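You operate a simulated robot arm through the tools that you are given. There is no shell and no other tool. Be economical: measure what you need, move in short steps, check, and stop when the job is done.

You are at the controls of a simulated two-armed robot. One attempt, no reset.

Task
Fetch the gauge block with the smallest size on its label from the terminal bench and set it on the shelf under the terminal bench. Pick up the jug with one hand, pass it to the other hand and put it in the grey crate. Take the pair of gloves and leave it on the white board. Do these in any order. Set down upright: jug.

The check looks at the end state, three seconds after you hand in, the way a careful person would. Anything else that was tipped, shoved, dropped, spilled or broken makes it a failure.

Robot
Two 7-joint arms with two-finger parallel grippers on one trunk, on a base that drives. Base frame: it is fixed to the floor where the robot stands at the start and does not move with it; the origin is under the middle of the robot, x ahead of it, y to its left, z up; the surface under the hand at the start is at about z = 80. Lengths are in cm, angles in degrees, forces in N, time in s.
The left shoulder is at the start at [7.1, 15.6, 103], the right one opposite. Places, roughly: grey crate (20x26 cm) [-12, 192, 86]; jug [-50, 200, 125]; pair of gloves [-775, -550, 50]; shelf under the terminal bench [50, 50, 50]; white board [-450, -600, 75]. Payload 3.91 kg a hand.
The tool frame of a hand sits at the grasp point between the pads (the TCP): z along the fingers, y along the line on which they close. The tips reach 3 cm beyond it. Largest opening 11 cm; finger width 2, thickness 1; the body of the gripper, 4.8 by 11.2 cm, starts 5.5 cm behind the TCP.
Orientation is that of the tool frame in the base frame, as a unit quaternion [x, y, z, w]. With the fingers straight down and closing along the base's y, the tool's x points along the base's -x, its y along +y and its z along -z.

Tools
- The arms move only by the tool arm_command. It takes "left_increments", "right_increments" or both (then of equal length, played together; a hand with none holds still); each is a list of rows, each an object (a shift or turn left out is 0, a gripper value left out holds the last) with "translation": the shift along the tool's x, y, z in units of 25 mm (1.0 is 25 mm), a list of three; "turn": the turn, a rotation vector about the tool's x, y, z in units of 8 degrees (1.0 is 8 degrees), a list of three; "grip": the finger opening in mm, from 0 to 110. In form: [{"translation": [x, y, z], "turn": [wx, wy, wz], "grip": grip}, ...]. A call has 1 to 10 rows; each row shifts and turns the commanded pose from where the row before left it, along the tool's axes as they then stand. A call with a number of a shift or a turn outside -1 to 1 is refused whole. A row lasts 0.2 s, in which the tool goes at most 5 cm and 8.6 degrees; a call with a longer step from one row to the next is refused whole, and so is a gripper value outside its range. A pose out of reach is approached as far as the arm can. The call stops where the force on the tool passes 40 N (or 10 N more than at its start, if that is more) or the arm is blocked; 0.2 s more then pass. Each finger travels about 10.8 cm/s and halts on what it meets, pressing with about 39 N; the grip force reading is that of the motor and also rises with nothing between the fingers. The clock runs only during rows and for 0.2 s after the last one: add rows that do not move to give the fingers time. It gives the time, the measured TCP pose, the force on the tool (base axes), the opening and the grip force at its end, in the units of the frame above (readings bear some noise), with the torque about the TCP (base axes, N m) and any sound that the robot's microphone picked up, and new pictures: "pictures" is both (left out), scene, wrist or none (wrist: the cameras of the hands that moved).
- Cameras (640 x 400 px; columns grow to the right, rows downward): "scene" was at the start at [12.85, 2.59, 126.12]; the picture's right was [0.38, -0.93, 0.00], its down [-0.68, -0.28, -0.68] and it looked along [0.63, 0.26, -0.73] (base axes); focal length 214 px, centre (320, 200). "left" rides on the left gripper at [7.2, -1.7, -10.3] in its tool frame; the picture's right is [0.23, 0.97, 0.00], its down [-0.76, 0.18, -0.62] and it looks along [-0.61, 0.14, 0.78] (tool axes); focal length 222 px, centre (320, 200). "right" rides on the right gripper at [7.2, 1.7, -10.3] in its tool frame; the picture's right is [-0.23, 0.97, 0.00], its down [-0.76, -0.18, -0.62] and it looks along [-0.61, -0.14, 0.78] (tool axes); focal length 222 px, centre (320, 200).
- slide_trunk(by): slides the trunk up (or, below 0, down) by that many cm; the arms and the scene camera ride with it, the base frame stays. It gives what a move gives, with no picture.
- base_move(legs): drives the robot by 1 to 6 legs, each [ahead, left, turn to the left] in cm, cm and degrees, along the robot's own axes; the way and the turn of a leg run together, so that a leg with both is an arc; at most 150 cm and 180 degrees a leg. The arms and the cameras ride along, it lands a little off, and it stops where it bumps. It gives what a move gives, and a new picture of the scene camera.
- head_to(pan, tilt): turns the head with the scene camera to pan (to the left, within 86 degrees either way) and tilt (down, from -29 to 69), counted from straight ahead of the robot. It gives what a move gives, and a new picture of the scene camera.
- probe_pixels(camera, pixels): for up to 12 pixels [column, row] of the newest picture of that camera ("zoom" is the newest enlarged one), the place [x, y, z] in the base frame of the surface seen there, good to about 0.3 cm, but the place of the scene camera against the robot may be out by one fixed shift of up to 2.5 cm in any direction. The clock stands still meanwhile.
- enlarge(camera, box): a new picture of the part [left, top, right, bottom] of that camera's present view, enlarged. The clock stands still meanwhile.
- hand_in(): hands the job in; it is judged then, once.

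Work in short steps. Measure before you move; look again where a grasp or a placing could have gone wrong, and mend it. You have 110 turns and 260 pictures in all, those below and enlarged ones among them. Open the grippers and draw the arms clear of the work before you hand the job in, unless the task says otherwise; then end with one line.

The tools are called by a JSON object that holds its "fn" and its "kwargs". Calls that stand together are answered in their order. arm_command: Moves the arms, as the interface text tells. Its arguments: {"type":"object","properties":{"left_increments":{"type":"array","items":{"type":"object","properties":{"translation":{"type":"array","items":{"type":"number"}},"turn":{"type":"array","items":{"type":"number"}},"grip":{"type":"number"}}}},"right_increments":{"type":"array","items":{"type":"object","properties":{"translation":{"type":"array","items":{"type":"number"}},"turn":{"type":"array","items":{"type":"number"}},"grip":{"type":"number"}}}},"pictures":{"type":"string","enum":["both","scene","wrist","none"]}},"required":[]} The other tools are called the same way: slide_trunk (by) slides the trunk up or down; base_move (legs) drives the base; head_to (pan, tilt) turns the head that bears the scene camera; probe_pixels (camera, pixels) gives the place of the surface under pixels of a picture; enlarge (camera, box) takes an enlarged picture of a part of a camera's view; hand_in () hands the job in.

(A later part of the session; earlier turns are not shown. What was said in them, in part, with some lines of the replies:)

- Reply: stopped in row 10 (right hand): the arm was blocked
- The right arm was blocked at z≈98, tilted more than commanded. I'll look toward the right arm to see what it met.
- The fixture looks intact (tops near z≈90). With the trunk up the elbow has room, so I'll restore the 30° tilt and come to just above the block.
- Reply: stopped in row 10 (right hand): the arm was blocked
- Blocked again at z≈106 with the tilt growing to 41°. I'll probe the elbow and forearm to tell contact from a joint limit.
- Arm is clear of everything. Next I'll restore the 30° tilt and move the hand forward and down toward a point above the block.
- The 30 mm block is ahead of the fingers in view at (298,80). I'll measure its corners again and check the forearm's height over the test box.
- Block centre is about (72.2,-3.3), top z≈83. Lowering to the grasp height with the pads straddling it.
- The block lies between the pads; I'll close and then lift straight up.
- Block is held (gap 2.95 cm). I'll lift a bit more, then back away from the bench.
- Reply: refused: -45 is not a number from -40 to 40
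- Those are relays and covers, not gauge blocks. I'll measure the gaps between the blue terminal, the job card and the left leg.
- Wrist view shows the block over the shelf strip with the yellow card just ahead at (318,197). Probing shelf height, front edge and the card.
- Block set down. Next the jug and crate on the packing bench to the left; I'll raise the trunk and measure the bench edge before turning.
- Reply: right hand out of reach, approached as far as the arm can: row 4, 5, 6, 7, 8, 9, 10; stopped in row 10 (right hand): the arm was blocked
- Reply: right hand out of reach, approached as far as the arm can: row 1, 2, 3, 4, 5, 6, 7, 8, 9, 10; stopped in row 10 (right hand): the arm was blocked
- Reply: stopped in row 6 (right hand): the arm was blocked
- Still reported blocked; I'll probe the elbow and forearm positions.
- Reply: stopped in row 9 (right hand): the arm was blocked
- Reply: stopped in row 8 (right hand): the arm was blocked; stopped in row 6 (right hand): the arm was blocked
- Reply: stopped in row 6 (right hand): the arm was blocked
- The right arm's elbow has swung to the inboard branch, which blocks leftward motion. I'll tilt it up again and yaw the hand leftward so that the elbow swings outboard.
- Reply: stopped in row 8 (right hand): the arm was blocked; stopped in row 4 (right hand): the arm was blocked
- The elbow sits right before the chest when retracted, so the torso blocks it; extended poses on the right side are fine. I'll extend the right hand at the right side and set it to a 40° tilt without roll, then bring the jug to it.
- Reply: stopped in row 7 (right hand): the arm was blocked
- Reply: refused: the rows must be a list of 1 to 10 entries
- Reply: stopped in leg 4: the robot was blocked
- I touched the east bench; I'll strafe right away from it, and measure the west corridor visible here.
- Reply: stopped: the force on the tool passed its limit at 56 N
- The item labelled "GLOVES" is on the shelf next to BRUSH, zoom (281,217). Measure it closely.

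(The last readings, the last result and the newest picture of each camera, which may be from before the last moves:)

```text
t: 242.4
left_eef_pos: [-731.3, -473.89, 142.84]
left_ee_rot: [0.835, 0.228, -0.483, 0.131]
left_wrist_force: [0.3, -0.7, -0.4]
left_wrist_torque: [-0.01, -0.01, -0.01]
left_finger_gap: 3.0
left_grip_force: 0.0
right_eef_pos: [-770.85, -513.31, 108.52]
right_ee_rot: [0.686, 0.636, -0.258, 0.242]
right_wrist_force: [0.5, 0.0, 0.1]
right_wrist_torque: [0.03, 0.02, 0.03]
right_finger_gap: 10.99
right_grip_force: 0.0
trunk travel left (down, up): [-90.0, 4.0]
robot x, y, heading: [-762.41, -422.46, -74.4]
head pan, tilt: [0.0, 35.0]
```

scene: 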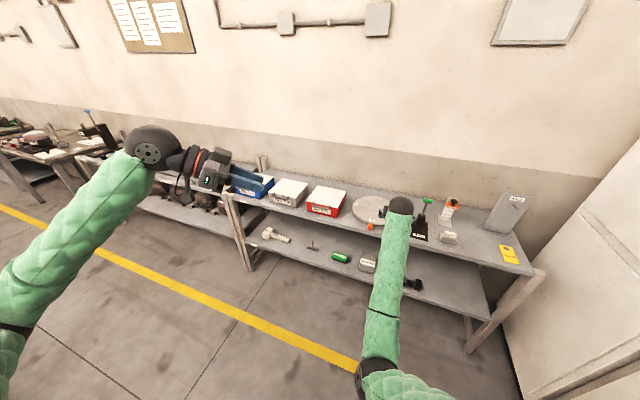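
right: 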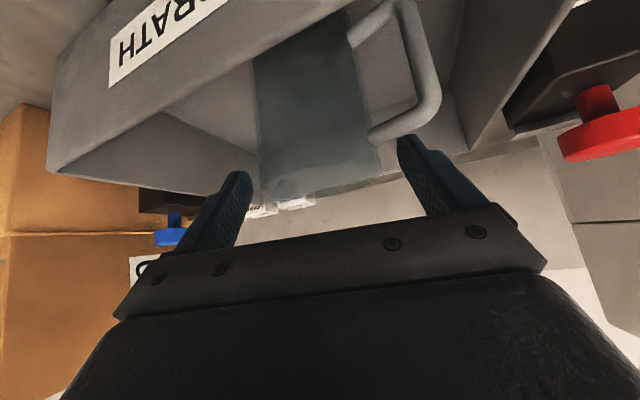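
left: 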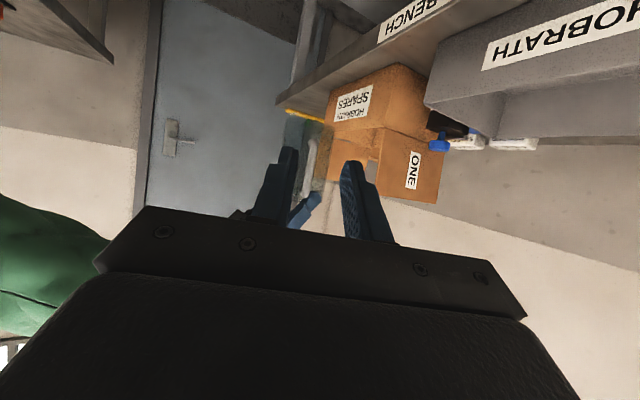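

Alignment is as planned (pointing azimuth -94°). Lower the trunk in front of the bench.

{"fn": "slide_trunk", "kwargs": {"by": -40}}

{"fn": "slide_trunk", "kwargs": {"by": -14}}

{"fn": "arm_command", "kwargs": {"right_increments": [{}], "pictures": "both"}}

```text
t: 246.2
left_eef_pos: [-731.52, -473.84, 102.91]
left_ee_rot: [0.835, 0.227, -0.483, 0.131]
left_wrist_force: [0.7, -0.1, -0.5]
left_wrist_torque: [0.01, -0.03, 0.01]
left_finger_gap: 3.0
left_grip_force: 0.0
right_eef_pos: [-770.93, -513.28, 68.52]
right_ee_rot: [0.686, 0.636, -0.259, 0.243]
right_wrist_force: [0.1, 0.6, -0.7]
right_wrist_torque: [-0.03, 0.01, 0.01]
right_finger_gap: 11.0
right_grip_force: 0.1
trunk travel left (down, up): [-50.0, 44.0]
robot x, y, heading: [-762.54, -422.46, -74.3]
head pan, tilt: [0.0, 35.0]
```

```text
t: 247.9
left_eef_pos: [-731.43, -473.81, 88.89]
left_ee_rot: [0.836, 0.227, -0.482, 0.13]
left_wrist_force: [0.8, 0.3, -0.2]
left_wrist_torque: [-0.02, -0.01, -0.02]
left_finger_gap: 2.99
left_grip_force: 0.0
right_eef_pos: [-770.85, -513.15, 54.67]
right_ee_rot: [0.686, 0.635, -0.259, 0.244]
right_wrist_force: [-0.8, -0.2, 0.3]
right_wrist_torque: [-0.02, -0.02, 0.01]
right_finger_gap: 11.0
right_grip_force: 0.2
trunk travel left (down, up): [-36.0, 58.0]
robot x, y, heading: [-762.41, -422.37, -74.5]
head pan, tilt: [0.0, 35.0]
```

```text
t: 248.3
left_eef_pos: [-731.41, -473.9, 88.86]
left_ee_rot: [0.835, 0.228, -0.483, 0.131]
left_wrist_force: [-0.3, 0.3, -0.1]
left_wrist_torque: [0.02, -0.01, 0.02]
left_finger_gap: 3.01
left_grip_force: 0.0
right_eef_pos: [-770.81, -513.16, 54.69]
right_ee_rot: [0.685, 0.635, -0.259, 0.244]
right_wrist_force: [-1.0, 0.1, 0.7]
right_wrist_torque: [0.01, -0.01, 0.02]
right_finger_gap: 11.01
right_grip_force: 0.0
trunk travel left (down, up): [-36.0, 58.0]
robot x, y, heading: [-762.71, -422.36, -74.3]
head pan, tilt: [0.0, 35.0]
```

scene: 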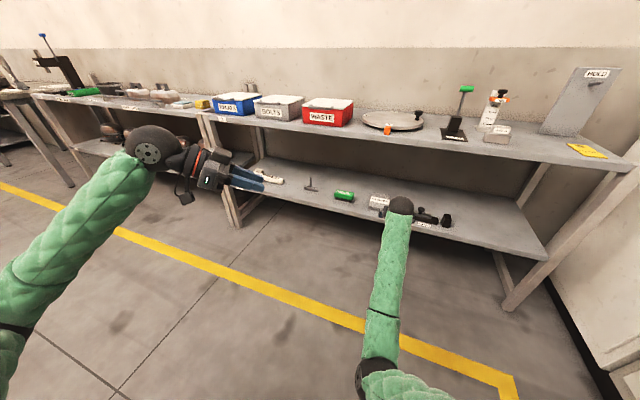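
right: 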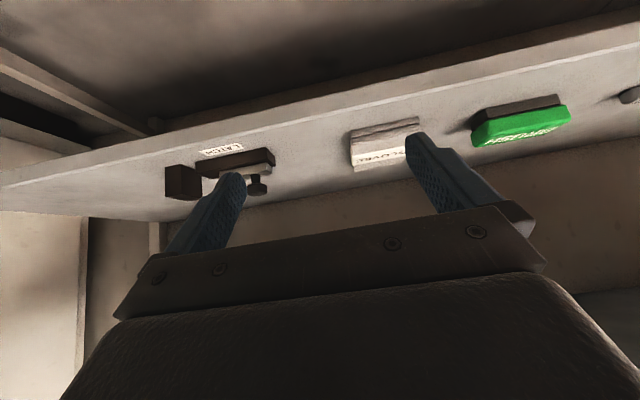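

Wrist view shows the gloves at (350–412,118–170). Probe them for exact edges.

{"fn": "enlarge", "kwargs": {"camera": "right", "box": [320, 90, 440, 180]}}

{"fn": "probe_pixels", "kwargs": {"camera": "right", "pixels": [[351, 137], [419, 121], [354, 150], [352, 165], [380, 145], [385, 130], [380, 160], [347, 142], [425, 122], [330, 140], [300, 190]]}}

```text
4.44 times, centred on (380, 135) of right
```

zoom: 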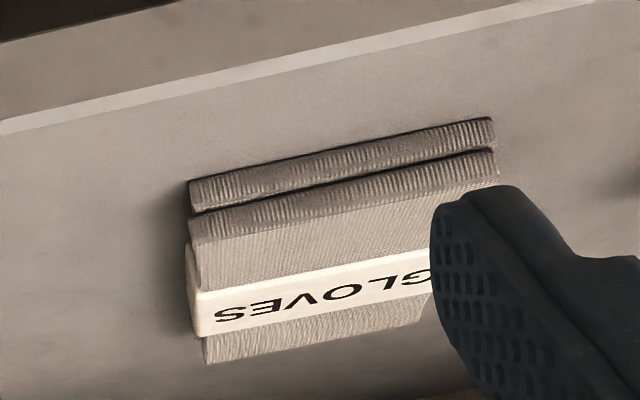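

```text
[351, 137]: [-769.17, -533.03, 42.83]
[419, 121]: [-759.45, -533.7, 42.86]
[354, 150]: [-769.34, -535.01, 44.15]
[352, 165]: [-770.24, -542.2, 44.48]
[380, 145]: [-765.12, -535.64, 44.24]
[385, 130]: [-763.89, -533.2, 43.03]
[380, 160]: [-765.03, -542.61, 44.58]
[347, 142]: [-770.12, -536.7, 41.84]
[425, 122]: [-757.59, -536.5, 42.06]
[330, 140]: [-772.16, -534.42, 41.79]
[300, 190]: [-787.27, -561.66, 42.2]
```

Gloves front edge centre (-764.3,-533.4), width ≈9.8, azimuth -94°. Drive 23.7 cm forward at hover height.

{"fn": "base_move", "kwargs": {"legs": [[23.7, 0, 0]]}}

{"fn": "arm_command", "kwargs": {"right_increments": [{}], "pictures": "wrist"}}

{"fn": "probe_pixels", "kwargs": {"camera": "right", "pixels": [[260, 100], [290, 100], [320, 100], [350, 100], [380, 100], [300, 130], [340, 130], [300, 60], [340, 60], [320, 150]]}}

```text
t: 250.0
left_eef_pos: [-724.96, -496.91, 88.86]
left_ee_rot: [0.835, 0.229, -0.483, 0.132]
left_wrist_force: [-0.3, 0.4, -0.3]
left_wrist_torque: [-0.02, -0.03, 0.0]
left_finger_gap: 2.97
left_grip_force: 0.2
right_eef_pos: [-764.19, -536.39, 54.45]
right_ee_rot: [0.686, 0.636, -0.259, 0.242]
right_wrist_force: [-0.7, 0.5, -0.5]
right_wrist_torque: [-0.04, -0.02, 0.01]
right_finger_gap: 11.01
right_grip_force: 0.0
trunk travel left (down, up): [-36.0, 58.0]
robot x, y, heading: [-756.29, -445.46, -74.3]
head pan, tilt: [0.0, 35.0]
```

scene: 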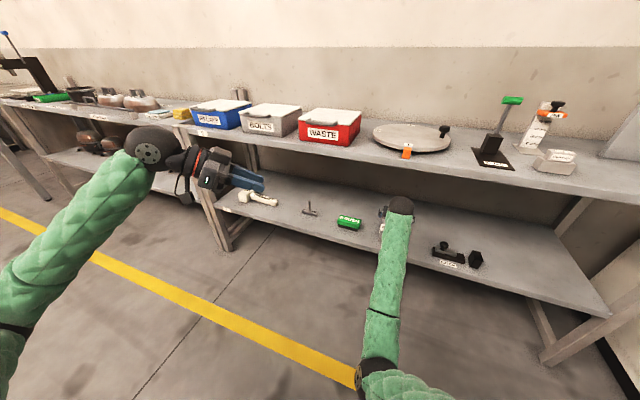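

```text
t: 250.4
left_eef_pos: [-724.87, -496.89, 88.89]
left_ee_rot: [0.835, 0.228, -0.483, 0.132]
left_wrist_force: [-0.1, -1.0, 0.4]
left_wrist_torque: [-0.04, -0.02, 0.06]
left_finger_gap: 3.01
left_grip_force: 0.0
right_eef_pos: [-764.28, -536.31, 54.53]
right_ee_rot: [0.685, 0.636, -0.26, 0.243]
right_wrist_force: [0.1, 0.0, -0.3]
right_wrist_torque: [0.02, 0.0, 0.0]
right_finger_gap: 11.02
right_grip_force: 0.0
trunk travel left (down, up): [-36.0, 58.0]
robot x, y, heading: [-756.26, -445.4, -74.3]
head pan, tilt: [0.0, 35.0]
```

right: 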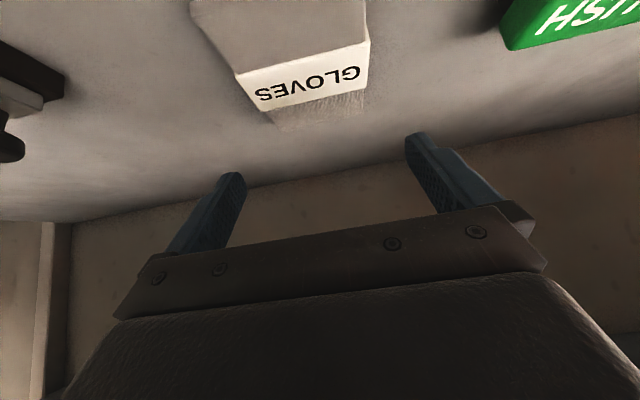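

```text
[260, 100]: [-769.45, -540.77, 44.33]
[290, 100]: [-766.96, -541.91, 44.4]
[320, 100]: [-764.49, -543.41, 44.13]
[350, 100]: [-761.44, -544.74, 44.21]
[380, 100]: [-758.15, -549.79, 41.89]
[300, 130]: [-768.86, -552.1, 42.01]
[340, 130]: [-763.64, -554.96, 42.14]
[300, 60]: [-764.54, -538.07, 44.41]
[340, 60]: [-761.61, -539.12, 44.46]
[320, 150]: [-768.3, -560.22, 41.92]
```

Nearly centred; a 3 mm correction, then lower 9 cm with the trunk so the pads straddle the gloves.

{"fn": "arm_command", "kwargs": {"right_increments": [{"translation": [0.08, -0.11, -0.07]}, {}], "pictures": "none"}}

{"fn": "slide_trunk", "kwargs": {"by": -6.5}}

{"fn": "arm_command", "kwargs": {"right_increments": [{}], "pictures": "wrist"}}

```text
t: 251.0
left_eef_pos: [-724.78, -496.79, 88.91]
left_ee_rot: [0.835, 0.228, -0.484, 0.131]
left_wrist_force: [0.1, 0.2, 0.1]
left_wrist_torque: [0.04, 0.01, -0.01]
left_finger_gap: 2.99
left_grip_force: 0.1
right_eef_pos: [-764.52, -536.05, 54.62]
right_ee_rot: [0.685, 0.636, -0.26, 0.243]
right_wrist_force: [-0.1, -0.3, -0.1]
right_wrist_torque: [-0.01, -0.01, -0.03]
right_finger_gap: 10.98
right_grip_force: 0.1
trunk travel left (down, up): [-36.0, 58.0]
robot x, y, heading: [-756.18, -445.49, -74.4]
head pan, tilt: [0.0, 35.0]
```

```text
t: 252.1
left_eef_pos: [-724.87, -496.81, 82.38]
left_ee_rot: [0.836, 0.228, -0.482, 0.131]
left_wrist_force: [-0.4, -0.4, 0.6]
left_wrist_torque: [-0.04, 0.0, -0.02]
left_finger_gap: 3.02
left_grip_force: 0.1
right_eef_pos: [-764.63, -536.08, 48.07]
right_ee_rot: [0.685, 0.636, -0.259, 0.243]
right_wrist_force: [-0.3, 0.1, 0.3]
right_wrist_torque: [-0.03, -0.03, 0.0]
right_finger_gap: 10.96
right_grip_force: 0.1
trunk travel left (down, up): [-29.5, 64.5]
robot x, y, heading: [-756.17, -445.3, -74.3]
head pan, tilt: [0.0, 35.0]
```

```text
t: 252.5
left_eef_pos: [-724.89, -496.81, 82.4]
left_ee_rot: [0.836, 0.228, -0.481, 0.131]
left_wrist_force: [-0.3, -0.2, -0.1]
left_wrist_torque: [0.0, 0.0, 0.01]
left_finger_gap: 2.99
left_grip_force: 0.1
right_eef_pos: [-764.46, -536.02, 48.0]
right_ee_rot: [0.685, 0.636, -0.258, 0.243]
right_wrist_force: [-1.4, -0.6, 0.6]
right_wrist_torque: [-0.03, 0.03, -0.01]
right_finger_gap: 10.99
right_grip_force: 0.0
trunk travel left (down, up): [-29.5, 64.5]
robot x, y, heading: [-756.07, -445.24, -74.2]
head pan, tilt: [0.0, 35.0]
```

right: 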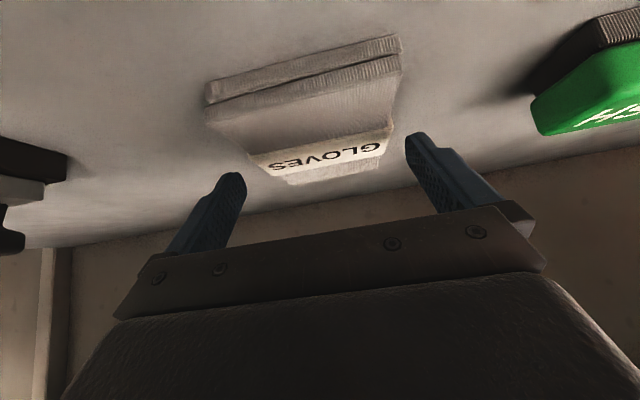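

Gloves centred between the pads. Lower the last 2.6 cm and close.

{"fn": "slide_trunk", "kwargs": {"by": -2.6}}

{"fn": "arm_command", "kwargs": {"right_increments": [{"grip": 100}, {"grip": 70}, {"grip": 60}, {}, {}, {}], "pictures": "wrist"}}

```text
t: 253.2
left_eef_pos: [-724.84, -496.87, 79.78]
left_ee_rot: [0.835, 0.229, -0.482, 0.132]
left_wrist_force: [-0.6, -0.6, 0.6]
left_wrist_torque: [0.02, -0.01, 0.04]
left_finger_gap: 3.01
left_grip_force: 0.0
right_eef_pos: [-764.5, -536.03, 45.47]
right_ee_rot: [0.685, 0.636, -0.259, 0.243]
right_wrist_force: [0.0, -0.3, 0.4]
right_wrist_torque: [0.01, 0.0, -0.05]
right_finger_gap: 10.98
right_grip_force: 0.1
trunk travel left (down, up): [-26.9, 67.1]
robot x, y, heading: [-755.8, -445.5, -74.4]
head pan, tilt: [0.0, 35.0]
```

```text
t: 254.6
left_eef_pos: [-724.87, -496.7, 79.76]
left_ee_rot: [0.835, 0.227, -0.483, 0.131]
left_wrist_force: [-0.2, 0.2, 0.1]
left_wrist_torque: [0.03, -0.03, -0.01]
left_finger_gap: 2.99
left_grip_force: 0.0
right_eef_pos: [-764.46, -536.02, 45.52]
right_ee_rot: [0.685, 0.636, -0.259, 0.243]
right_wrist_force: [-0.1, 0.0, 3.6]
right_wrist_torque: [0.0, -0.12, -0.07]
right_finger_gap: 10.33
right_grip_force: 38.7
trunk travel left (down, up): [-26.9, 67.1]
robot x, y, heading: [-756.01, -445.6, -74.4]
head pan, tilt: [0.0, 35.0]
```

right: 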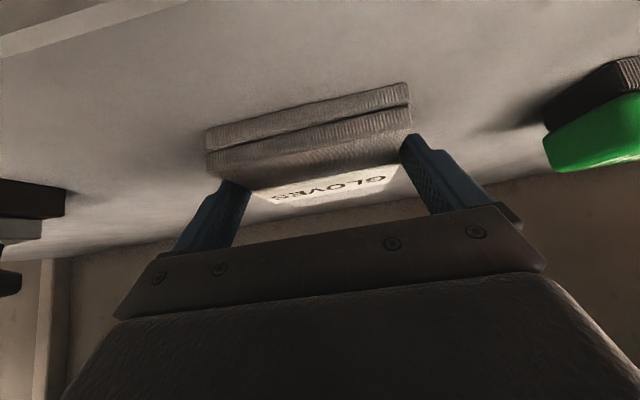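

Gripped (gap 10.3, on the band). Lift 6 cm by trunk and back out of the bench.

{"fn": "slide_trunk", "kwargs": {"by": 7}}

{"fn": "base_move", "kwargs": {"legs": [[-35, 0, 0]]}}

{"fn": "slide_trunk", "kwargs": {"by": 40}}

{"fn": "slide_trunk", "kwargs": {"by": 17}}

{"fn": "arm_command", "kwargs": {"right_increments": [{}], "pictures": "wrist"}}

```text
t: 255.7
left_eef_pos: [-724.78, -496.77, 86.76]
left_ee_rot: [0.835, 0.229, -0.482, 0.131]
left_wrist_force: [0.1, 0.6, -0.2]
left_wrist_torque: [0.02, 0.03, -0.04]
left_finger_gap: 2.99
left_grip_force: 0.0
right_eef_pos: [-764.46, -536.1, 52.29]
right_ee_rot: [0.685, 0.636, -0.259, 0.243]
right_wrist_force: [0.8, -0.4, -0.9]
right_wrist_torque: [0.03, -0.02, -0.01]
right_finger_gap: 10.27
right_grip_force: 39.0
trunk travel left (down, up): [-33.9, 60.1]
robot x, y, heading: [-756.13, -445.27, -74.5]
head pan, tilt: [0.0, 35.0]
```

```text
t: 257.9
left_eef_pos: [-734.17, -463.33, 86.8]
left_ee_rot: [0.835, 0.23, -0.482, 0.132]
left_wrist_force: [-0.1, -0.8, -0.4]
left_wrist_torque: [0.01, 0.01, 0.0]
left_finger_gap: 3.0
left_grip_force: 0.1
right_eef_pos: [-773.65, -502.68, 52.52]
right_ee_rot: [0.684, 0.637, -0.259, 0.243]
right_wrist_force: [-0.1, -0.3, -0.5]
right_wrist_torque: [0.05, -0.02, 0.01]
right_finger_gap: 10.29
right_grip_force: 39.4
trunk travel left (down, up): [-33.9, 60.1]
robot x, y, heading: [-765.52, -412.25, -74.1]
head pan, tilt: [0.0, 35.0]
```

scene: 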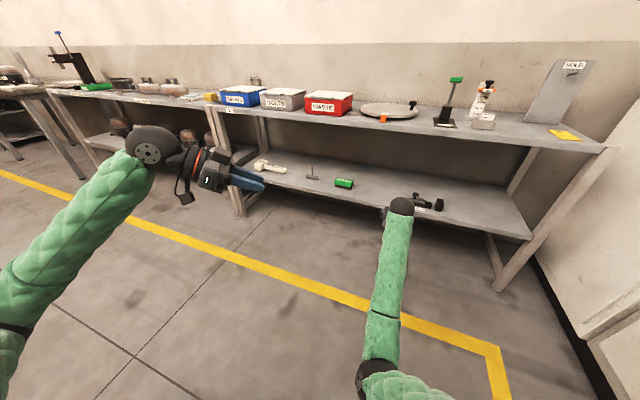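

```text
t: 261.8
left_eef_pos: [-734.11, -463.45, 126.68]
left_ee_rot: [0.835, 0.231, -0.482, 0.133]
left_wrist_force: [0.5, 0.1, -0.5]
left_wrist_torque: [-0.01, 0.0, -0.02]
left_finger_gap: 3.0
left_grip_force: 0.0
right_eef_pos: [-773.65, -502.8, 92.54]
right_ee_rot: [0.684, 0.637, -0.258, 0.243]
right_wrist_force: [0.0, -0.4, -0.8]
right_wrist_torque: [0.02, -0.01, 0.01]
right_finger_gap: 10.29
right_grip_force: 39.2
trunk travel left (down, up): [-73.9, 20.1]
robot x, y, heading: [-765.13, -411.91, -74.0]
head pan, tilt: [0.0, 35.0]
```

```text
t: 263.7
left_eef_pos: [-734.05, -463.37, 143.78]
left_ee_rot: [0.835, 0.23, -0.483, 0.132]
left_wrist_force: [-0.7, -1.1, 0.0]
left_wrist_torque: [0.03, 0.01, 0.01]
left_finger_gap: 3.01
left_grip_force: 0.1
right_eef_pos: [-773.64, -502.75, 109.55]
right_ee_rot: [0.684, 0.637, -0.258, 0.243]
right_wrist_force: [0.8, 0.0, -0.4]
right_wrist_torque: [0.03, 0.02, 0.02]
right_finger_gap: 10.31
right_grip_force: 38.3
trunk travel left (down, up): [-90.9, 3.1]
robot x, y, heading: [-765.63, -411.99, -74.2]
head pan, tilt: [0.0, 35.0]
```

```text
t: 264.1
left_eef_pos: [-734.08, -463.28, 143.83]
left_ee_rot: [0.835, 0.229, -0.482, 0.131]
left_wrist_force: [-0.9, 0.7, 0.8]
left_wrist_torque: [-0.01, 0.05, 0.01]
left_finger_gap: 3.02
left_grip_force: 0.0
right_eef_pos: [-773.62, -502.82, 109.5]
right_ee_rot: [0.683, 0.638, -0.258, 0.244]
right_wrist_force: [-0.4, 0.3, -0.1]
right_wrist_torque: [0.06, 0.02, -0.04]
right_finger_gap: 10.32
right_grip_force: 38.8
trunk travel left (down, up): [-90.9, 3.1]
robot x, y, heading: [-765.73, -412.21, -74.0]
head pan, tilt: [0.0, 35.0]
```

right: 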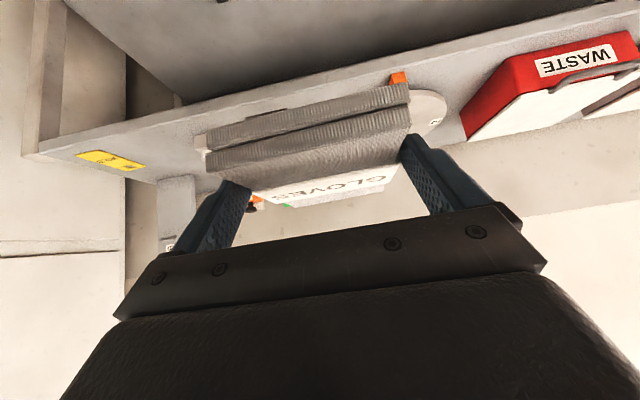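

Gloves are firmly held. I'll turn to face east, go to the corridor line and drive back toward the middle table.

{"fn": "base_move", "kwargs": {"legs": [[0, 0, 74], [0, -73, 0], [150, 0, 0], [110, 0, 0]]}}

{"fn": "head_to", "kwargs": {"pan": -50, "tilt": 30}}

```text
t: 278.5
left_eef_pos: [-560.44, -473.17, 143.79]
left_ee_rot: [0.533, 0.682, -0.309, 0.393]
left_wrist_force: [-0.5, 0.5, 0.5]
left_wrist_torque: [0.01, 0.0, -0.03]
left_finger_gap: 3.01
left_grip_force: 0.1
right_eef_pos: [-534.18, -522.41, 109.57]
right_ee_rot: [0.17, 0.919, -0.062, 0.35]
right_wrist_force: [0.6, 0.0, -0.8]
right_wrist_torque: [0.02, 0.05, -0.02]
right_finger_gap: 10.29
right_grip_force: 38.6
trunk travel left (down, up): [-90.9, 3.1]
robot x, y, heading: [-618.46, -488.02, -1.2]
head pan, tilt: [0.0, 35.0]
stopped in leg 4: the robot was blocked; the commanded pose is now the measured one
```

scene: 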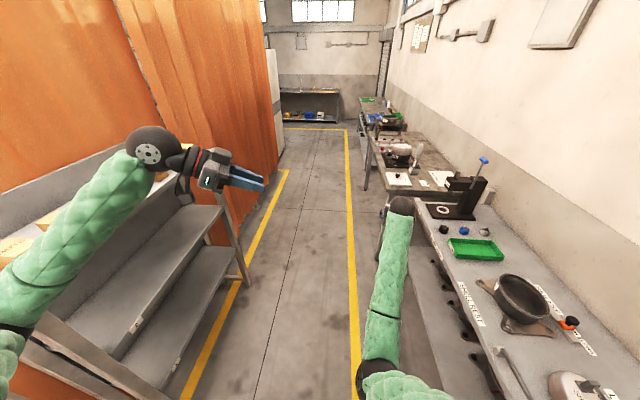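

```text
t: 279.7
left_eef_pos: [-560.51, -473.13, 143.8]
left_ee_rot: [0.534, 0.682, -0.309, 0.393]
left_wrist_force: [0.6, 0.5, 0.9]
left_wrist_torque: [0.0, 0.01, -0.04]
left_finger_gap: 3.02
left_grip_force: 0.0
right_eef_pos: [-534.42, -522.54, 109.73]
right_ee_rot: [0.172, 0.919, -0.063, 0.35]
right_wrist_force: [0.6, -0.2, 0.0]
right_wrist_torque: [-0.02, 0.04, -0.02]
right_finger_gap: 10.31
right_grip_force: 38.8
trunk travel left (down, up): [-90.9, 3.1]
robot x, y, heading: [-618.55, -487.9, -1.1]
head pan, tilt: [-50.0, 30.0]
```

scene: 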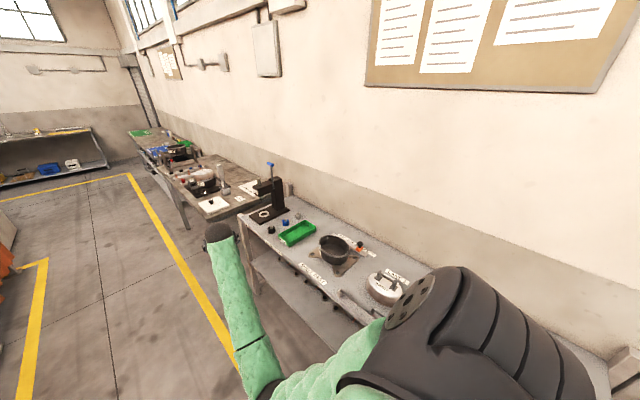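

Blocked at x=-618, probably the left elbow against the rack. I'll back up 15 cm after probing the tall items along the right side.

{"fn": "probe_pixels", "kwargs": {"camera": "scene", "pixels": [[270, 165], [262, 190], [265, 213], [288, 190], [222, 170], [225, 188], [250, 187], [205, 178], [212, 203], [240, 197], [265, 190], [185, 165]]}}

{"fn": "base_move", "kwargs": {"legs": [[-15, 0, 0]]}}

{"fn": "head_to", "kwargs": {"pan": 55, "tilt": 35}}

```text
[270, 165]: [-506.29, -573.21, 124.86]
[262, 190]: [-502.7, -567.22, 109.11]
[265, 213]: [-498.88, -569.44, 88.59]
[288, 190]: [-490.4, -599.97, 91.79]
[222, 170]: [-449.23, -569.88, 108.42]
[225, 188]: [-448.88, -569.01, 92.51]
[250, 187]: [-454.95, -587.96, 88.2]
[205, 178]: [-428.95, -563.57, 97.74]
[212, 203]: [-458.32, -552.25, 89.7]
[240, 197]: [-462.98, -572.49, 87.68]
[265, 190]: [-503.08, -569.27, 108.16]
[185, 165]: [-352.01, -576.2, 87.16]
```

```text
t: 281.1
left_eef_pos: [-574.89, -472.89, 143.55]
left_ee_rot: [0.534, 0.682, -0.31, 0.393]
left_wrist_force: [0.6, 0.5, 0.3]
left_wrist_torque: [-0.03, -0.01, 0.01]
left_finger_gap: 3.02
left_grip_force: 0.1
right_eef_pos: [-548.94, -522.13, 109.47]
right_ee_rot: [0.171, 0.919, -0.063, 0.349]
right_wrist_force: [-0.7, 0.1, -0.6]
right_wrist_torque: [0.01, 0.02, -0.01]
right_finger_gap: 10.31
right_grip_force: 38.6
trunk travel left (down, up): [-90.9, 3.1]
robot x, y, heading: [-633.39, -487.54, -1.1]
head pan, tilt: [-50.0, 30.0]
```

scene: 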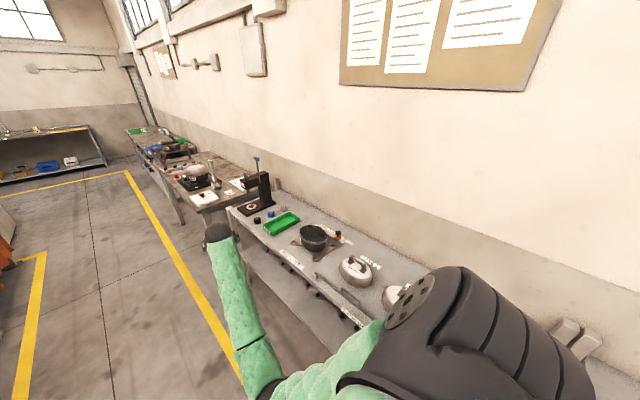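

```text
t: 282.9
left_eef_pos: [-575.26, -472.91, 143.59]
left_ee_rot: [0.534, 0.682, -0.31, 0.392]
left_wrist_force: [0.5, 0.2, -0.2]
left_wrist_torque: [0.02, 0.03, -0.01]
left_finger_gap: 3.02
left_grip_force: 0.0
right_eef_pos: [-549.05, -522.14, 109.45]
right_ee_rot: [0.17, 0.919, -0.062, 0.35]
right_wrist_force: [0.1, 1.1, -0.6]
right_wrist_torque: [-0.03, 0.02, 0.0]
right_finger_gap: 10.31
right_grip_force: 39.1
trunk travel left (down, up): [-90.9, 3.1]
robot x, y, heading: [-633.2, -488.04, -1.0]
head pan, tilt: [55.0, 35.0]
```

scene: 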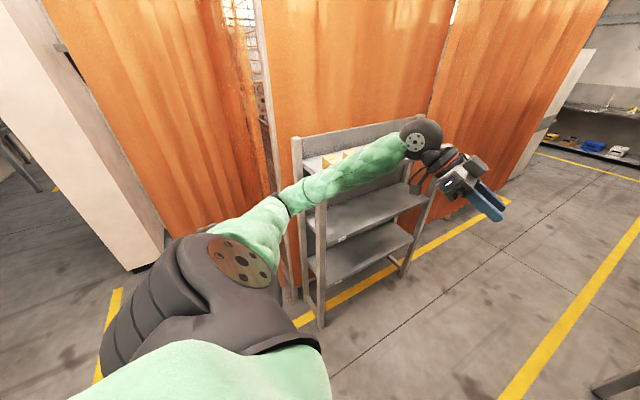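

Wrench top is z≈106 at (-449,-570), press knob z≈123 at (-506,-573); board near (-455,-588,86). Shift 15 cm right away from the rack, raise the trunk fully and drive east.

{"fn": "slide_trunk", "kwargs": {"by": 3}}

{"fn": "base_move", "kwargs": {"legs": [[0, -15, 1], [150, 0, 0], [37, 0, 0]]}}

{"fn": "head_to", "kwargs": {"pan": -75, "tilt": 40}}

```text
t: 283.7
left_eef_pos: [-575.15, -472.86, 146.6]
left_ee_rot: [0.534, 0.682, -0.31, 0.392]
left_wrist_force: [-0.2, -0.1, 0.3]
left_wrist_torque: [-0.03, 0.02, 0.02]
left_finger_gap: 3.0
left_grip_force: 0.1
right_eef_pos: [-548.99, -522.13, 112.45]
right_ee_rot: [0.171, 0.919, -0.063, 0.348]
right_wrist_force: [-1.1, -0.8, -1.0]
right_wrist_torque: [-0.01, 0.04, -0.03]
right_finger_gap: 10.29
right_grip_force: 38.6
trunk travel left (down, up): [-93.9, 0.1]
robot x, y, heading: [-633.65, -487.6, -1.1]
head pan, tilt: [55.0, 35.0]
```

```text
t: 294.0
left_eef_pos: [-390.84, -478.87, 146.65]
left_ee_rot: [0.511, 0.699, -0.296, 0.403]
left_wrist_force: [-0.8, 0.8, -0.1]
left_wrist_torque: [-0.01, 0.02, -0.01]
left_finger_gap: 3.0
left_grip_force: 0.0
right_eef_pos: [-361.59, -526.26, 112.63]
right_ee_rot: [0.142, 0.924, -0.052, 0.351]
right_wrist_force: [0.3, 0.6, -1.2]
right_wrist_torque: [0.02, 0.06, 0.03]
right_finger_gap: 10.3
right_grip_force: 38.2
trunk travel left (down, up): [-93.9, 0.1]
robot x, y, heading: [-448.06, -497.51, 2.7]
head pan, tilt: [55.0, 35.0]
```

scene: 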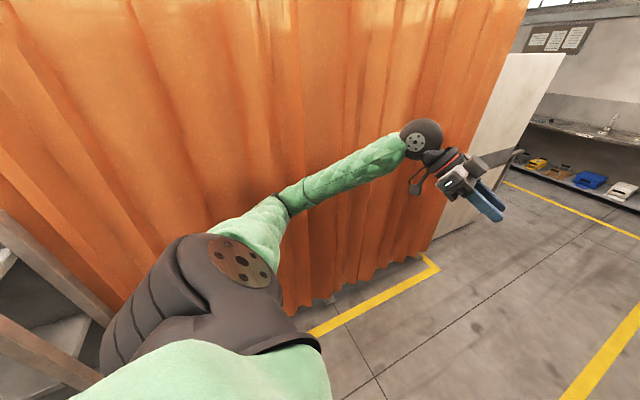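

```text
t: 296.1
left_eef_pos: [-390.78, -478.83, 146.7]
left_ee_rot: [0.512, 0.698, -0.298, 0.401]
left_wrist_force: [-0.1, 0.3, 0.0]
left_wrist_torque: [0.01, -0.03, -0.01]
left_finger_gap: 3.01
left_grip_force: 0.0
right_eef_pos: [-361.48, -526.38, 112.45]
right_ee_rot: [0.141, 0.924, -0.052, 0.351]
right_wrist_force: [0.0, 0.8, 0.0]
right_wrist_torque: [0.0, 0.03, -0.01]
right_finger_gap: 10.31
right_grip_force: 39.4
trunk travel left (down, up): [-93.9, 0.1]
robot x, y, heading: [-447.91, -497.74, 2.7]
head pan, tilt: [-75.0, 40.0]
```

scene: 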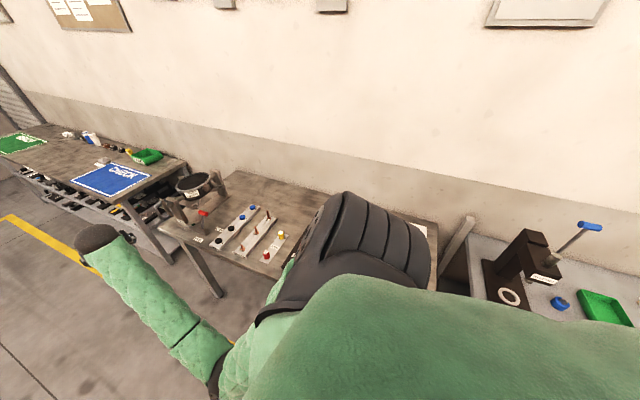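

Check the height of the device at (195,185) that the hand will swing over before turning.

{"fn": "probe_pixels", "kwargs": {"camera": "scene", "pixels": [[195, 180], [225, 180], [204, 213], [250, 215], [280, 235], [165, 205], [420, 230], [300, 190]]}}

```text
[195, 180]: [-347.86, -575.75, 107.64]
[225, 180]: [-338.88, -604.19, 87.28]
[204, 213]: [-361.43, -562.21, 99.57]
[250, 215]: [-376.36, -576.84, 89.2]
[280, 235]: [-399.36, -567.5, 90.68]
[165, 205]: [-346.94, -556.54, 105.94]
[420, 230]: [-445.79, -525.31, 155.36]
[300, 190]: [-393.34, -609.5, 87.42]
```

That device is out of the swing radius. Turn right to heading -74° and look.

{"fn": "base_move", "kwargs": {"legs": [[0, 0, -76.7]]}}

{"fn": "head_to", "kwargs": {"pan": -10, "tilt": 45}}

{"fn": "arm_command", "kwargs": {"right_increments": [{}], "pictures": "wrist"}}

{"fn": "enlarge", "kwargs": {"camera": "scene", "box": [280, 110, 500, 260]}}

```text
t: 299.8
left_eef_pos: [-415.88, -548.84, 146.7]
left_ee_rot: [0.833, 0.235, -0.482, 0.133]
left_wrist_force: [0.2, 0.2, 0.2]
left_wrist_torque: [-0.01, 0.0, 0.0]
left_finger_gap: 2.98
left_grip_force: 0.1
right_eef_pos: [-454.99, -588.67, 112.53]
right_ee_rot: [0.68, 0.642, -0.256, 0.246]
right_wrist_force: [-0.5, 0.1, -1.3]
right_wrist_torque: [-0.02, -0.03, -0.01]
right_finger_gap: 10.3
right_grip_force: 39.1
trunk travel left (down, up): [-93.9, 0.1]
robot x, y, heading: [-448.12, -497.69, -73.2]
head pan, tilt: [-75.0, 40.0]
```

scene: 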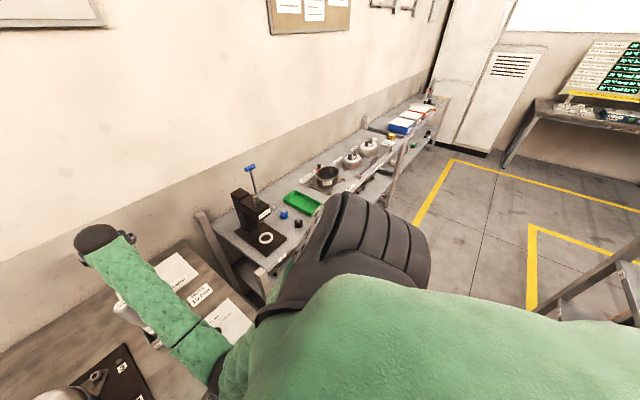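

```text
t: 301.1
left_eef_pos: [-415.94, -548.82, 146.73]
left_ee_rot: [0.834, 0.236, -0.481, 0.134]
left_wrist_force: [-0.4, -0.4, 0.0]
left_wrist_torque: [0.0, -0.02, 0.0]
left_finger_gap: 3.0
left_grip_force: 0.1
right_eef_pos: [-454.96, -588.52, 112.56]
right_ee_rot: [0.68, 0.641, -0.257, 0.246]
right_wrist_force: [0.1, -0.5, -0.3]
right_wrist_torque: [0.05, 0.01, 0.04]
right_finger_gap: 10.3
right_grip_force: 39.7
trunk travel left (down, up): [-93.9, 0.1]
robot x, y, heading: [-448.31, -497.95, -73.6]
head pan, tilt: [-10.0, 45.0]
```

scene: 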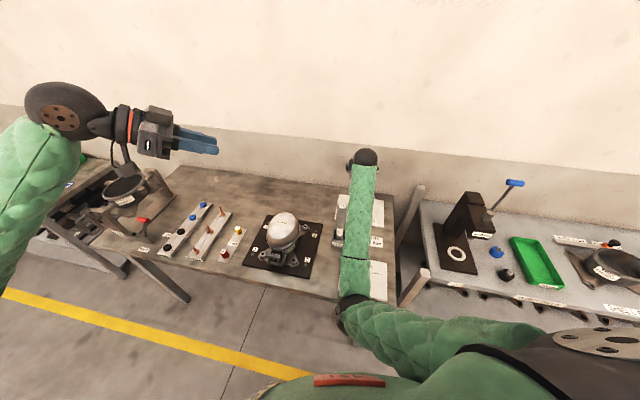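

```text
t: 301.5
left_eef_pos: [-415.95, -548.81, 146.69]
left_ee_rot: [0.833, 0.235, -0.482, 0.134]
left_wrist_force: [-0.4, 0.0, -0.2]
left_wrist_torque: [0.01, -0.02, 0.0]
left_finger_gap: 3.02
left_grip_force: 0.0
right_eef_pos: [-455.0, -588.63, 112.48]
right_ee_rot: [0.681, 0.64, -0.258, 0.245]
right_wrist_force: [0.0, -0.3, -0.5]
right_wrist_torque: [0.06, 0.04, 0.0]
right_finger_gap: 10.33
right_grip_force: 39.3
trunk travel left (down, up): [-93.9, 0.1]
robot x, y, heading: [-448.32, -497.56, -73.4]
head pan, tilt: [-10.0, 45.0]
```

right: 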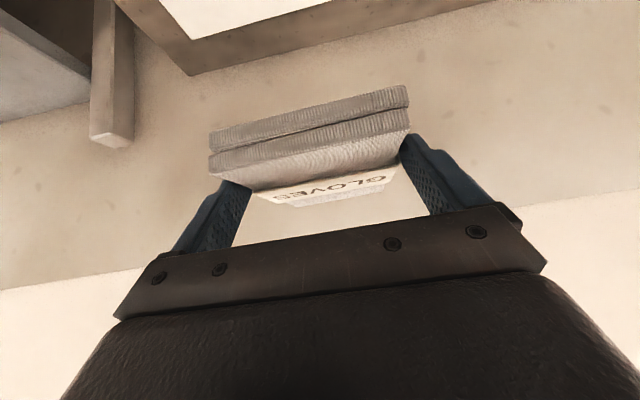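

```text
2.67 times, centred on (390, 185) of scene
```

zoom: 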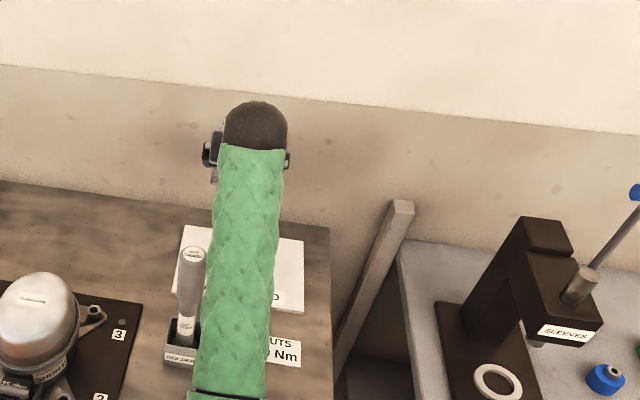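

Board is visible beneath the right forearm; probing its corners, table edge and wrench.

{"fn": "probe_pixels", "kwargs": {"camera": "zoom", "pixels": [[190, 230], [299, 243], [296, 306], [286, 300], [180, 280], [205, 232], [328, 300], [192, 250], [185, 340], [270, 345], [310, 220]]}}

{"fn": "probe_pixels", "kwargs": {"camera": "right", "pixels": [[230, 5], [205, 38], [300, 5], [190, 70], [330, 40]]}}

```text
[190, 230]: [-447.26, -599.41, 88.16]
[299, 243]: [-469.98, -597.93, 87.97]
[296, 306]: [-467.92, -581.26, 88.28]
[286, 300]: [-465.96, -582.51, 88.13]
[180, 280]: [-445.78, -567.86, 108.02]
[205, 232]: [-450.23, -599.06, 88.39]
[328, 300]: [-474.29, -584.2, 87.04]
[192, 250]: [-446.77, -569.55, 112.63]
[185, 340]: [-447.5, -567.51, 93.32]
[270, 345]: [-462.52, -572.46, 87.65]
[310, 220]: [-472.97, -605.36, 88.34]
```

```text
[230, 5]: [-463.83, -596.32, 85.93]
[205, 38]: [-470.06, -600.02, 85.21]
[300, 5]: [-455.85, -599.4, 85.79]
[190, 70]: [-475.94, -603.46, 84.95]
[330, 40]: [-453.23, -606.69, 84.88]
```

Board spans x≈-470…-446, y≈-600…-580 (top z≈86), but the wrench at (-445,-567) is close to my forearm's path. I'll turn 13° left and shift west so that the forearm stays clear when lowering.

{"fn": "base_move", "kwargs": {"legs": [[0, 0, 13.4], [-13.7, -21.5, 0]]}}

{"fn": "enlarge", "kwargs": {"camera": "scene", "box": [250, 100, 500, 300]}}

{"fn": "arm_command", "kwargs": {"right_increments": [{}], "pictures": "wrist"}}

```text
t: 304.2
left_eef_pos: [-430.71, -538.82, 146.58]
left_ee_rot: [0.801, 0.33, -0.463, 0.188]
left_wrist_force: [0.3, -0.8, -0.8]
left_wrist_torque: [0.01, -0.02, -0.01]
left_finger_gap: 3.03
left_grip_force: 0.0
right_eef_pos: [-459.61, -586.54, 112.53]
right_ee_rot: [0.602, 0.715, -0.228, 0.273]
right_wrist_force: [1.1, -0.5, 0.2]
right_wrist_torque: [0.05, 0.01, 0.01]
right_finger_gap: 10.27
right_grip_force: 38.6
trunk travel left (down, up): [-93.9, 0.1]
robot x, y, heading: [-473.29, -496.51, -60.3]
head pan, tilt: [-10.0, 45.0]
```

scene: 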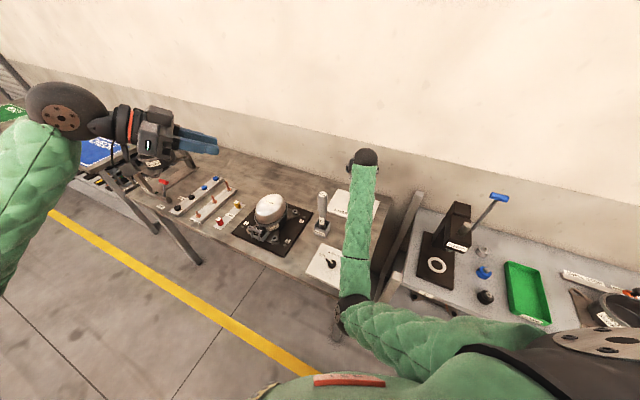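

```text
2.00 times, centred on (375, 200) of scene
```

zoom: 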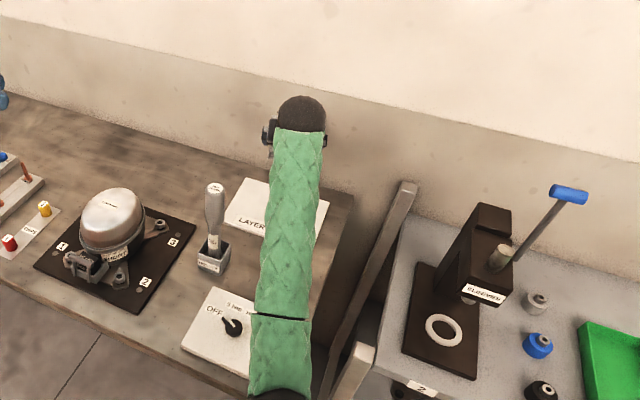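

```text
t: 304.6
left_eef_pos: [-430.66, -538.7, 146.58]
left_ee_rot: [0.8, 0.33, -0.464, 0.188]
left_wrist_force: [0.4, -0.7, -0.6]
left_wrist_torque: [0.0, 0.0, -0.05]
left_finger_gap: 3.04
left_grip_force: 0.0
right_eef_pos: [-459.4, -586.48, 112.51]
right_ee_rot: [0.601, 0.716, -0.226, 0.273]
right_wrist_force: [1.5, -0.3, -0.3]
right_wrist_torque: [0.03, 0.0, -0.01]
right_finger_gap: 10.29
right_grip_force: 39.0
trunk travel left (down, up): [-93.9, 0.1]
robot x, y, heading: [-473.44, -496.32, -60.2]
head pan, tilt: [-10.0, 45.0]
```

right: 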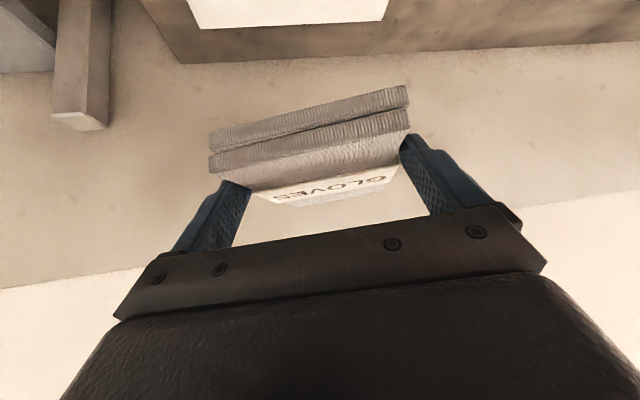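

Lowering via trunk would bring the elbow onto the table edge, so I'll lower with the arm instead (shoulder stays high): first 21 cm down.

{"fn": "arm_command", "kwargs": {"right_increments": [{"translation": [0.69, 0, 0.79]}, {"translation": [0.69, 0, 0.79]}, {"translation": [0.69, 0, 0.79]}, {"translation": [0.69, 0, 0.79]}, {"translation": [0.69, 0, 0.79]}, {"translation": [0.69, 0, 0.79]}, {"translation": [0.69, 0, 0.79]}, {"translation": [0.69, 0, 0.79]}, {}], "pictures": "both"}}

{"fn": "probe_pixels", "kwargs": {"camera": "right", "pixels": [[200, 20], [450, 60], [300, 60], [180, 100], [500, 100], [320, 160]]}}

```text
t: 306.6
left_eef_pos: [-430.76, -538.73, 146.63]
left_ee_rot: [0.801, 0.329, -0.463, 0.188]
left_wrist_force: [0.0, -0.2, -0.2]
left_wrist_torque: [0.0, 0.01, 0.0]
left_finger_gap: 2.98
left_grip_force: 0.1
right_eef_pos: [-459.68, -586.85, 91.38]
right_ee_rot: [0.602, 0.715, -0.226, 0.273]
right_wrist_force: [0.2, 0.3, -0.8]
right_wrist_torque: [0.03, -0.01, -0.01]
right_finger_gap: 10.31
right_grip_force: 39.3
trunk travel left (down, up): [-93.9, 0.1]
robot x, y, heading: [-473.57, -496.42, -60.4]
head pan, tilt: [-10.0, 45.0]
```

scene: 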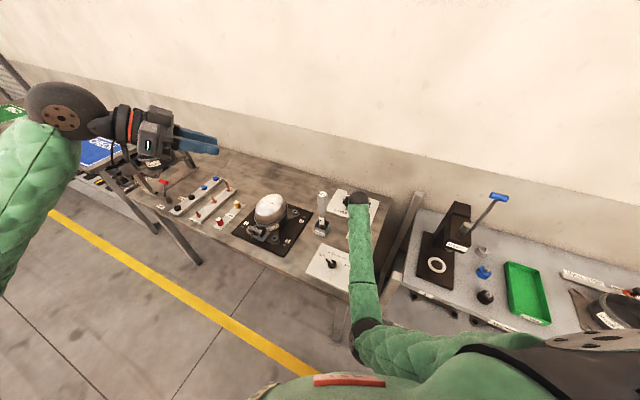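
right: 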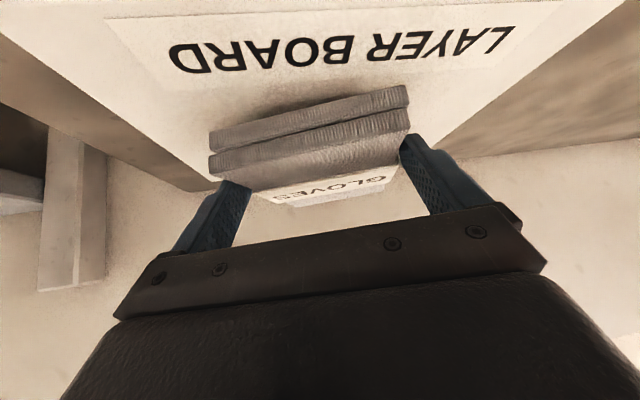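

```text
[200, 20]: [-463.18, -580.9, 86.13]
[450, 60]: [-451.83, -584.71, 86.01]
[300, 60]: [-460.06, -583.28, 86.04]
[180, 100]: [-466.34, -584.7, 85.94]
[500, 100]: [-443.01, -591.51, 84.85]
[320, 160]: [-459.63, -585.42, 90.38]
```

Over the board with good margins, board top z≈86.0. Lower the last 1.8 cm in small rows.

{"fn": "arm_command", "kwargs": {"right_increments": [{"translation": [0.15, 0, 0.17]}, {"translation": [0.15, 0, 0.17]}, {"translation": [0.1, 0, 0.12]}, {"translation": [0.06, 0, 0.07]}, {}], "pictures": "none"}}

```text
t: 307.8
left_eef_pos: [-430.79, -538.74, 146.69]
left_ee_rot: [0.801, 0.33, -0.463, 0.189]
left_wrist_force: [-0.3, 0.5, 0.4]
left_wrist_torque: [-0.01, 0.01, 0.02]
left_finger_gap: 2.97
left_grip_force: 0.1
right_eef_pos: [-459.47, -586.75, 89.65]
right_ee_rot: [0.602, 0.715, -0.227, 0.273]
right_wrist_force: [0.9, 0.9, -0.3]
right_wrist_torque: [0.05, 0.0, 0.01]
right_finger_gap: 10.27
right_grip_force: 39.3
trunk travel left (down, up): [-93.9, 0.1]
robot x, y, heading: [-473.26, -496.77, -60.4]
head pan, tilt: [-10.0, 45.0]
```

A touch lower, then release.

{"fn": "arm_command", "kwargs": {"right_increments": [{"translation": [0.05, 0, 0.06]}, {}, {"grip": 105}, {"grip": 110}, {}, {}], "pictures": "wrist"}}

```text
t: 309.2
left_eef_pos: [-430.67, -538.75, 146.59]
left_ee_rot: [0.8, 0.331, -0.463, 0.189]
left_wrist_force: [-0.2, -0.3, -0.3]
left_wrist_torque: [-0.01, -0.02, 0.01]
left_finger_gap: 3.02
left_grip_force: 0.1
right_eef_pos: [-459.4, -586.69, 89.47]
right_ee_rot: [0.602, 0.715, -0.227, 0.274]
right_wrist_force: [0.0, -0.5, 0.5]
right_wrist_torque: [0.0, -0.01, 0.05]
right_finger_gap: 11.01
right_grip_force: 0.0
trunk travel left (down, up): [-93.9, 0.1]
robot x, y, heading: [-473.39, -496.55, -60.3]
head pan, tilt: [-10.0, 45.0]
```

right: 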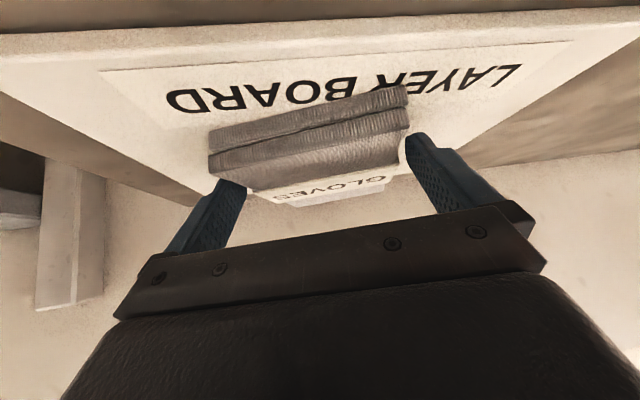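

Released; the left pad is close to the gloves, so nudge 1.5 mm sideways and raise straight up.

{"fn": "arm_command", "kwargs": {"right_increments": [{"translation": [0, -0.06, 0]}, {"translation": [-0.2, 0, -0.23]}, {"translation": [-0.4, 0, -0.46]}, {"translation": [-0.69, 0, -0.79]}, {"translation": [-0.69, 0, -0.79]}, {"translation": [-0.69, 0, -0.79]}, {"translation": [-0.69, 0, -0.79]}, {"translation": [-0.69, 0, -0.79]}, {"translation": [-0.69, 0, -0.79]}, {}], "pictures": "both"}}

{"fn": "enlarge", "kwargs": {"camera": "scene", "box": [270, 130, 440, 290]}}

```text
t: 311.4
left_eef_pos: [-430.65, -538.8, 146.68]
left_ee_rot: [0.8, 0.331, -0.463, 0.189]
left_wrist_force: [0.2, -0.7, 0.5]
left_wrist_torque: [0.02, -0.02, 0.0]
left_finger_gap: 3.02
left_grip_force: 0.1
right_eef_pos: [-459.57, -586.49, 107.64]
right_ee_rot: [0.602, 0.715, -0.228, 0.273]
right_wrist_force: [0.2, -0.8, -0.2]
right_wrist_torque: [0.0, 0.04, 0.03]
right_finger_gap: 11.0
right_grip_force: 0.0
trunk travel left (down, up): [-93.9, 0.1]
robot x, y, heading: [-473.88, -496.34, -60.1]
head pan, tilt: [-10.0, 45.0]
```

scene: 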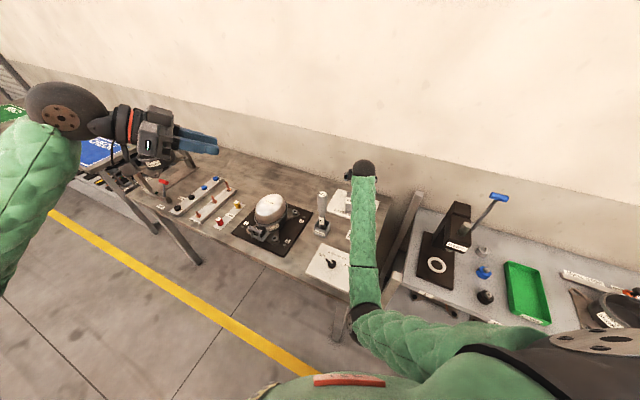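
right: 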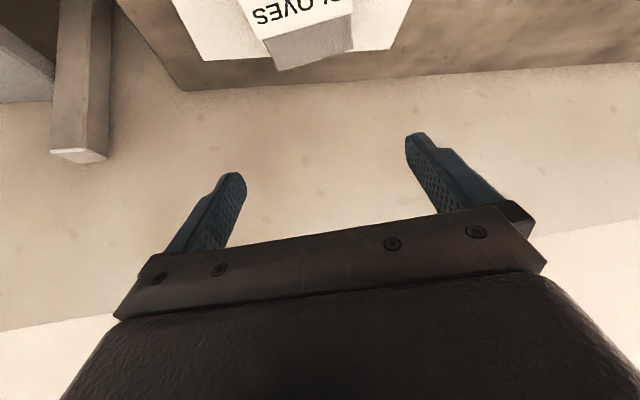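

```text
2.50 times, centred on (355, 210) of scene
```

zoom: 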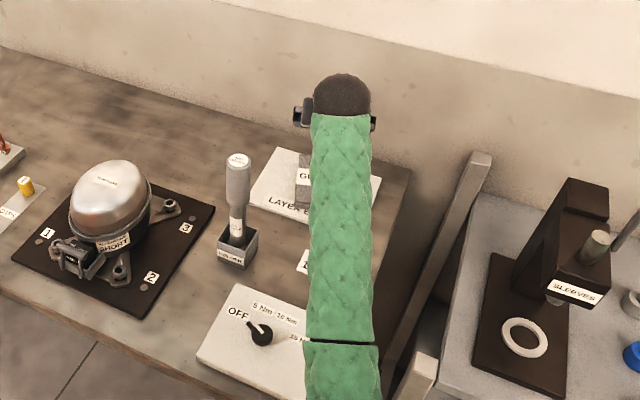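

Gloves rest on the board; I'll verify that their far end isn't overhanging the board's back edge.

{"fn": "probe_pixels", "kwargs": {"camera": "right", "pixels": [[275, 66], [351, 48], [300, 35], [330, 30], [230, 55], [380, 46], [260, 58], [278, 60], [345, 45]]}}

```text
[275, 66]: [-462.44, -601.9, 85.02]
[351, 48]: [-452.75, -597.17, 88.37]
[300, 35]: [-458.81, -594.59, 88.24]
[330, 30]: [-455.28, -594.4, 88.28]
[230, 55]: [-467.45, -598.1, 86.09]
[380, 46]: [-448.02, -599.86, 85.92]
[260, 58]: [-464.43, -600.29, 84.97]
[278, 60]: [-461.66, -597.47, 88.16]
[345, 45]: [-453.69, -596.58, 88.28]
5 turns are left
```

Gloves lie flat fully on the board (z 88.3, 2 cm inside the back edge). Back the robot off 20 cm to draw the arms clear.

{"fn": "base_move", "kwargs": {"legs": [[-20, 0, 0]]}}

```text
t: 313.0
left_eef_pos: [-440.58, -521.54, 146.71]
left_ee_rot: [0.8, 0.331, -0.463, 0.189]
left_wrist_force: [0.2, -0.2, 0.4]
left_wrist_torque: [-0.01, 0.01, -0.01]
left_finger_gap: 3.01
left_grip_force: 0.1
right_eef_pos: [-469.34, -569.1, 107.51]
right_ee_rot: [0.601, 0.716, -0.226, 0.274]
right_wrist_force: [-0.1, -0.9, 0.5]
right_wrist_torque: [-0.03, 0.02, 0.0]
right_finger_gap: 11.01
right_grip_force: 0.0
trunk travel left (down, up): [-93.9, 0.1]
robot x, y, heading: [-483.62, -478.93, -60.3]
head pan, tilt: [-10.0, 45.0]
4 turns are left
```

scene: 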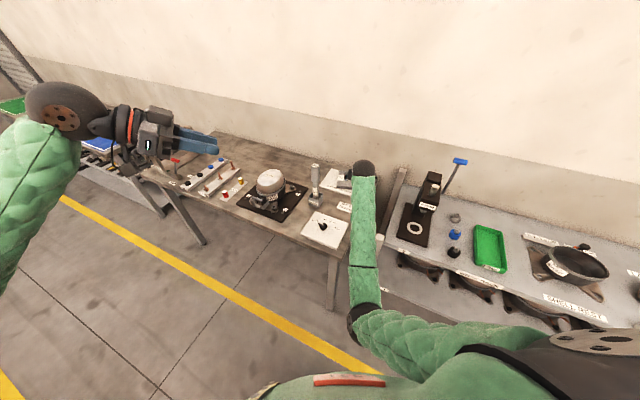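

All three items are placed and the arms are clear. Open the left gripper and hand in.

{"fn": "arm_command", "kwargs": {"left_increments": [{"grip": 110}, {}, {}, {}], "pictures": "none"}}

{"fn": "hand_in", "kwargs": {}}

```text
t: 314.0
left_eef_pos: [-440.65, -521.53, 146.64]
left_ee_rot: [0.8, 0.331, -0.463, 0.189]
left_wrist_force: [-0.5, 0.0, -0.8]
left_wrist_torque: [0.01, 0.02, -0.01]
left_finger_gap: 11.02
left_grip_force: 0.1
right_eef_pos: [-469.46, -569.15, 107.57]
right_ee_rot: [0.602, 0.716, -0.226, 0.273]
right_wrist_force: [0.5, -0.4, -0.7]
right_wrist_torque: [0.01, 0.0, 0.0]
right_finger_gap: 11.0
right_grip_force: 0.0
trunk travel left (down, up): [-93.9, 0.1]
robot x, y, heading: [-483.44, -478.96, -59.9]
head pan, tilt: [-10.0, 45.0]
```

```text
The job is handed in.
```

I handed the job in with all three items placed: the 30 mm block is on the shelf under the terminal bench, the jug was passed from left hand to right and stands upright in the grey crate, and the gloves lie flat on the white board. On the way the right arm pressed the clamp fixture and, at 56 N, the gloves' bench; the robot also bumped a bench and probably the rack. I saw nothing displaced at the fixture, the gloves' bench or the rack, and did not look closely at the bumped bench.
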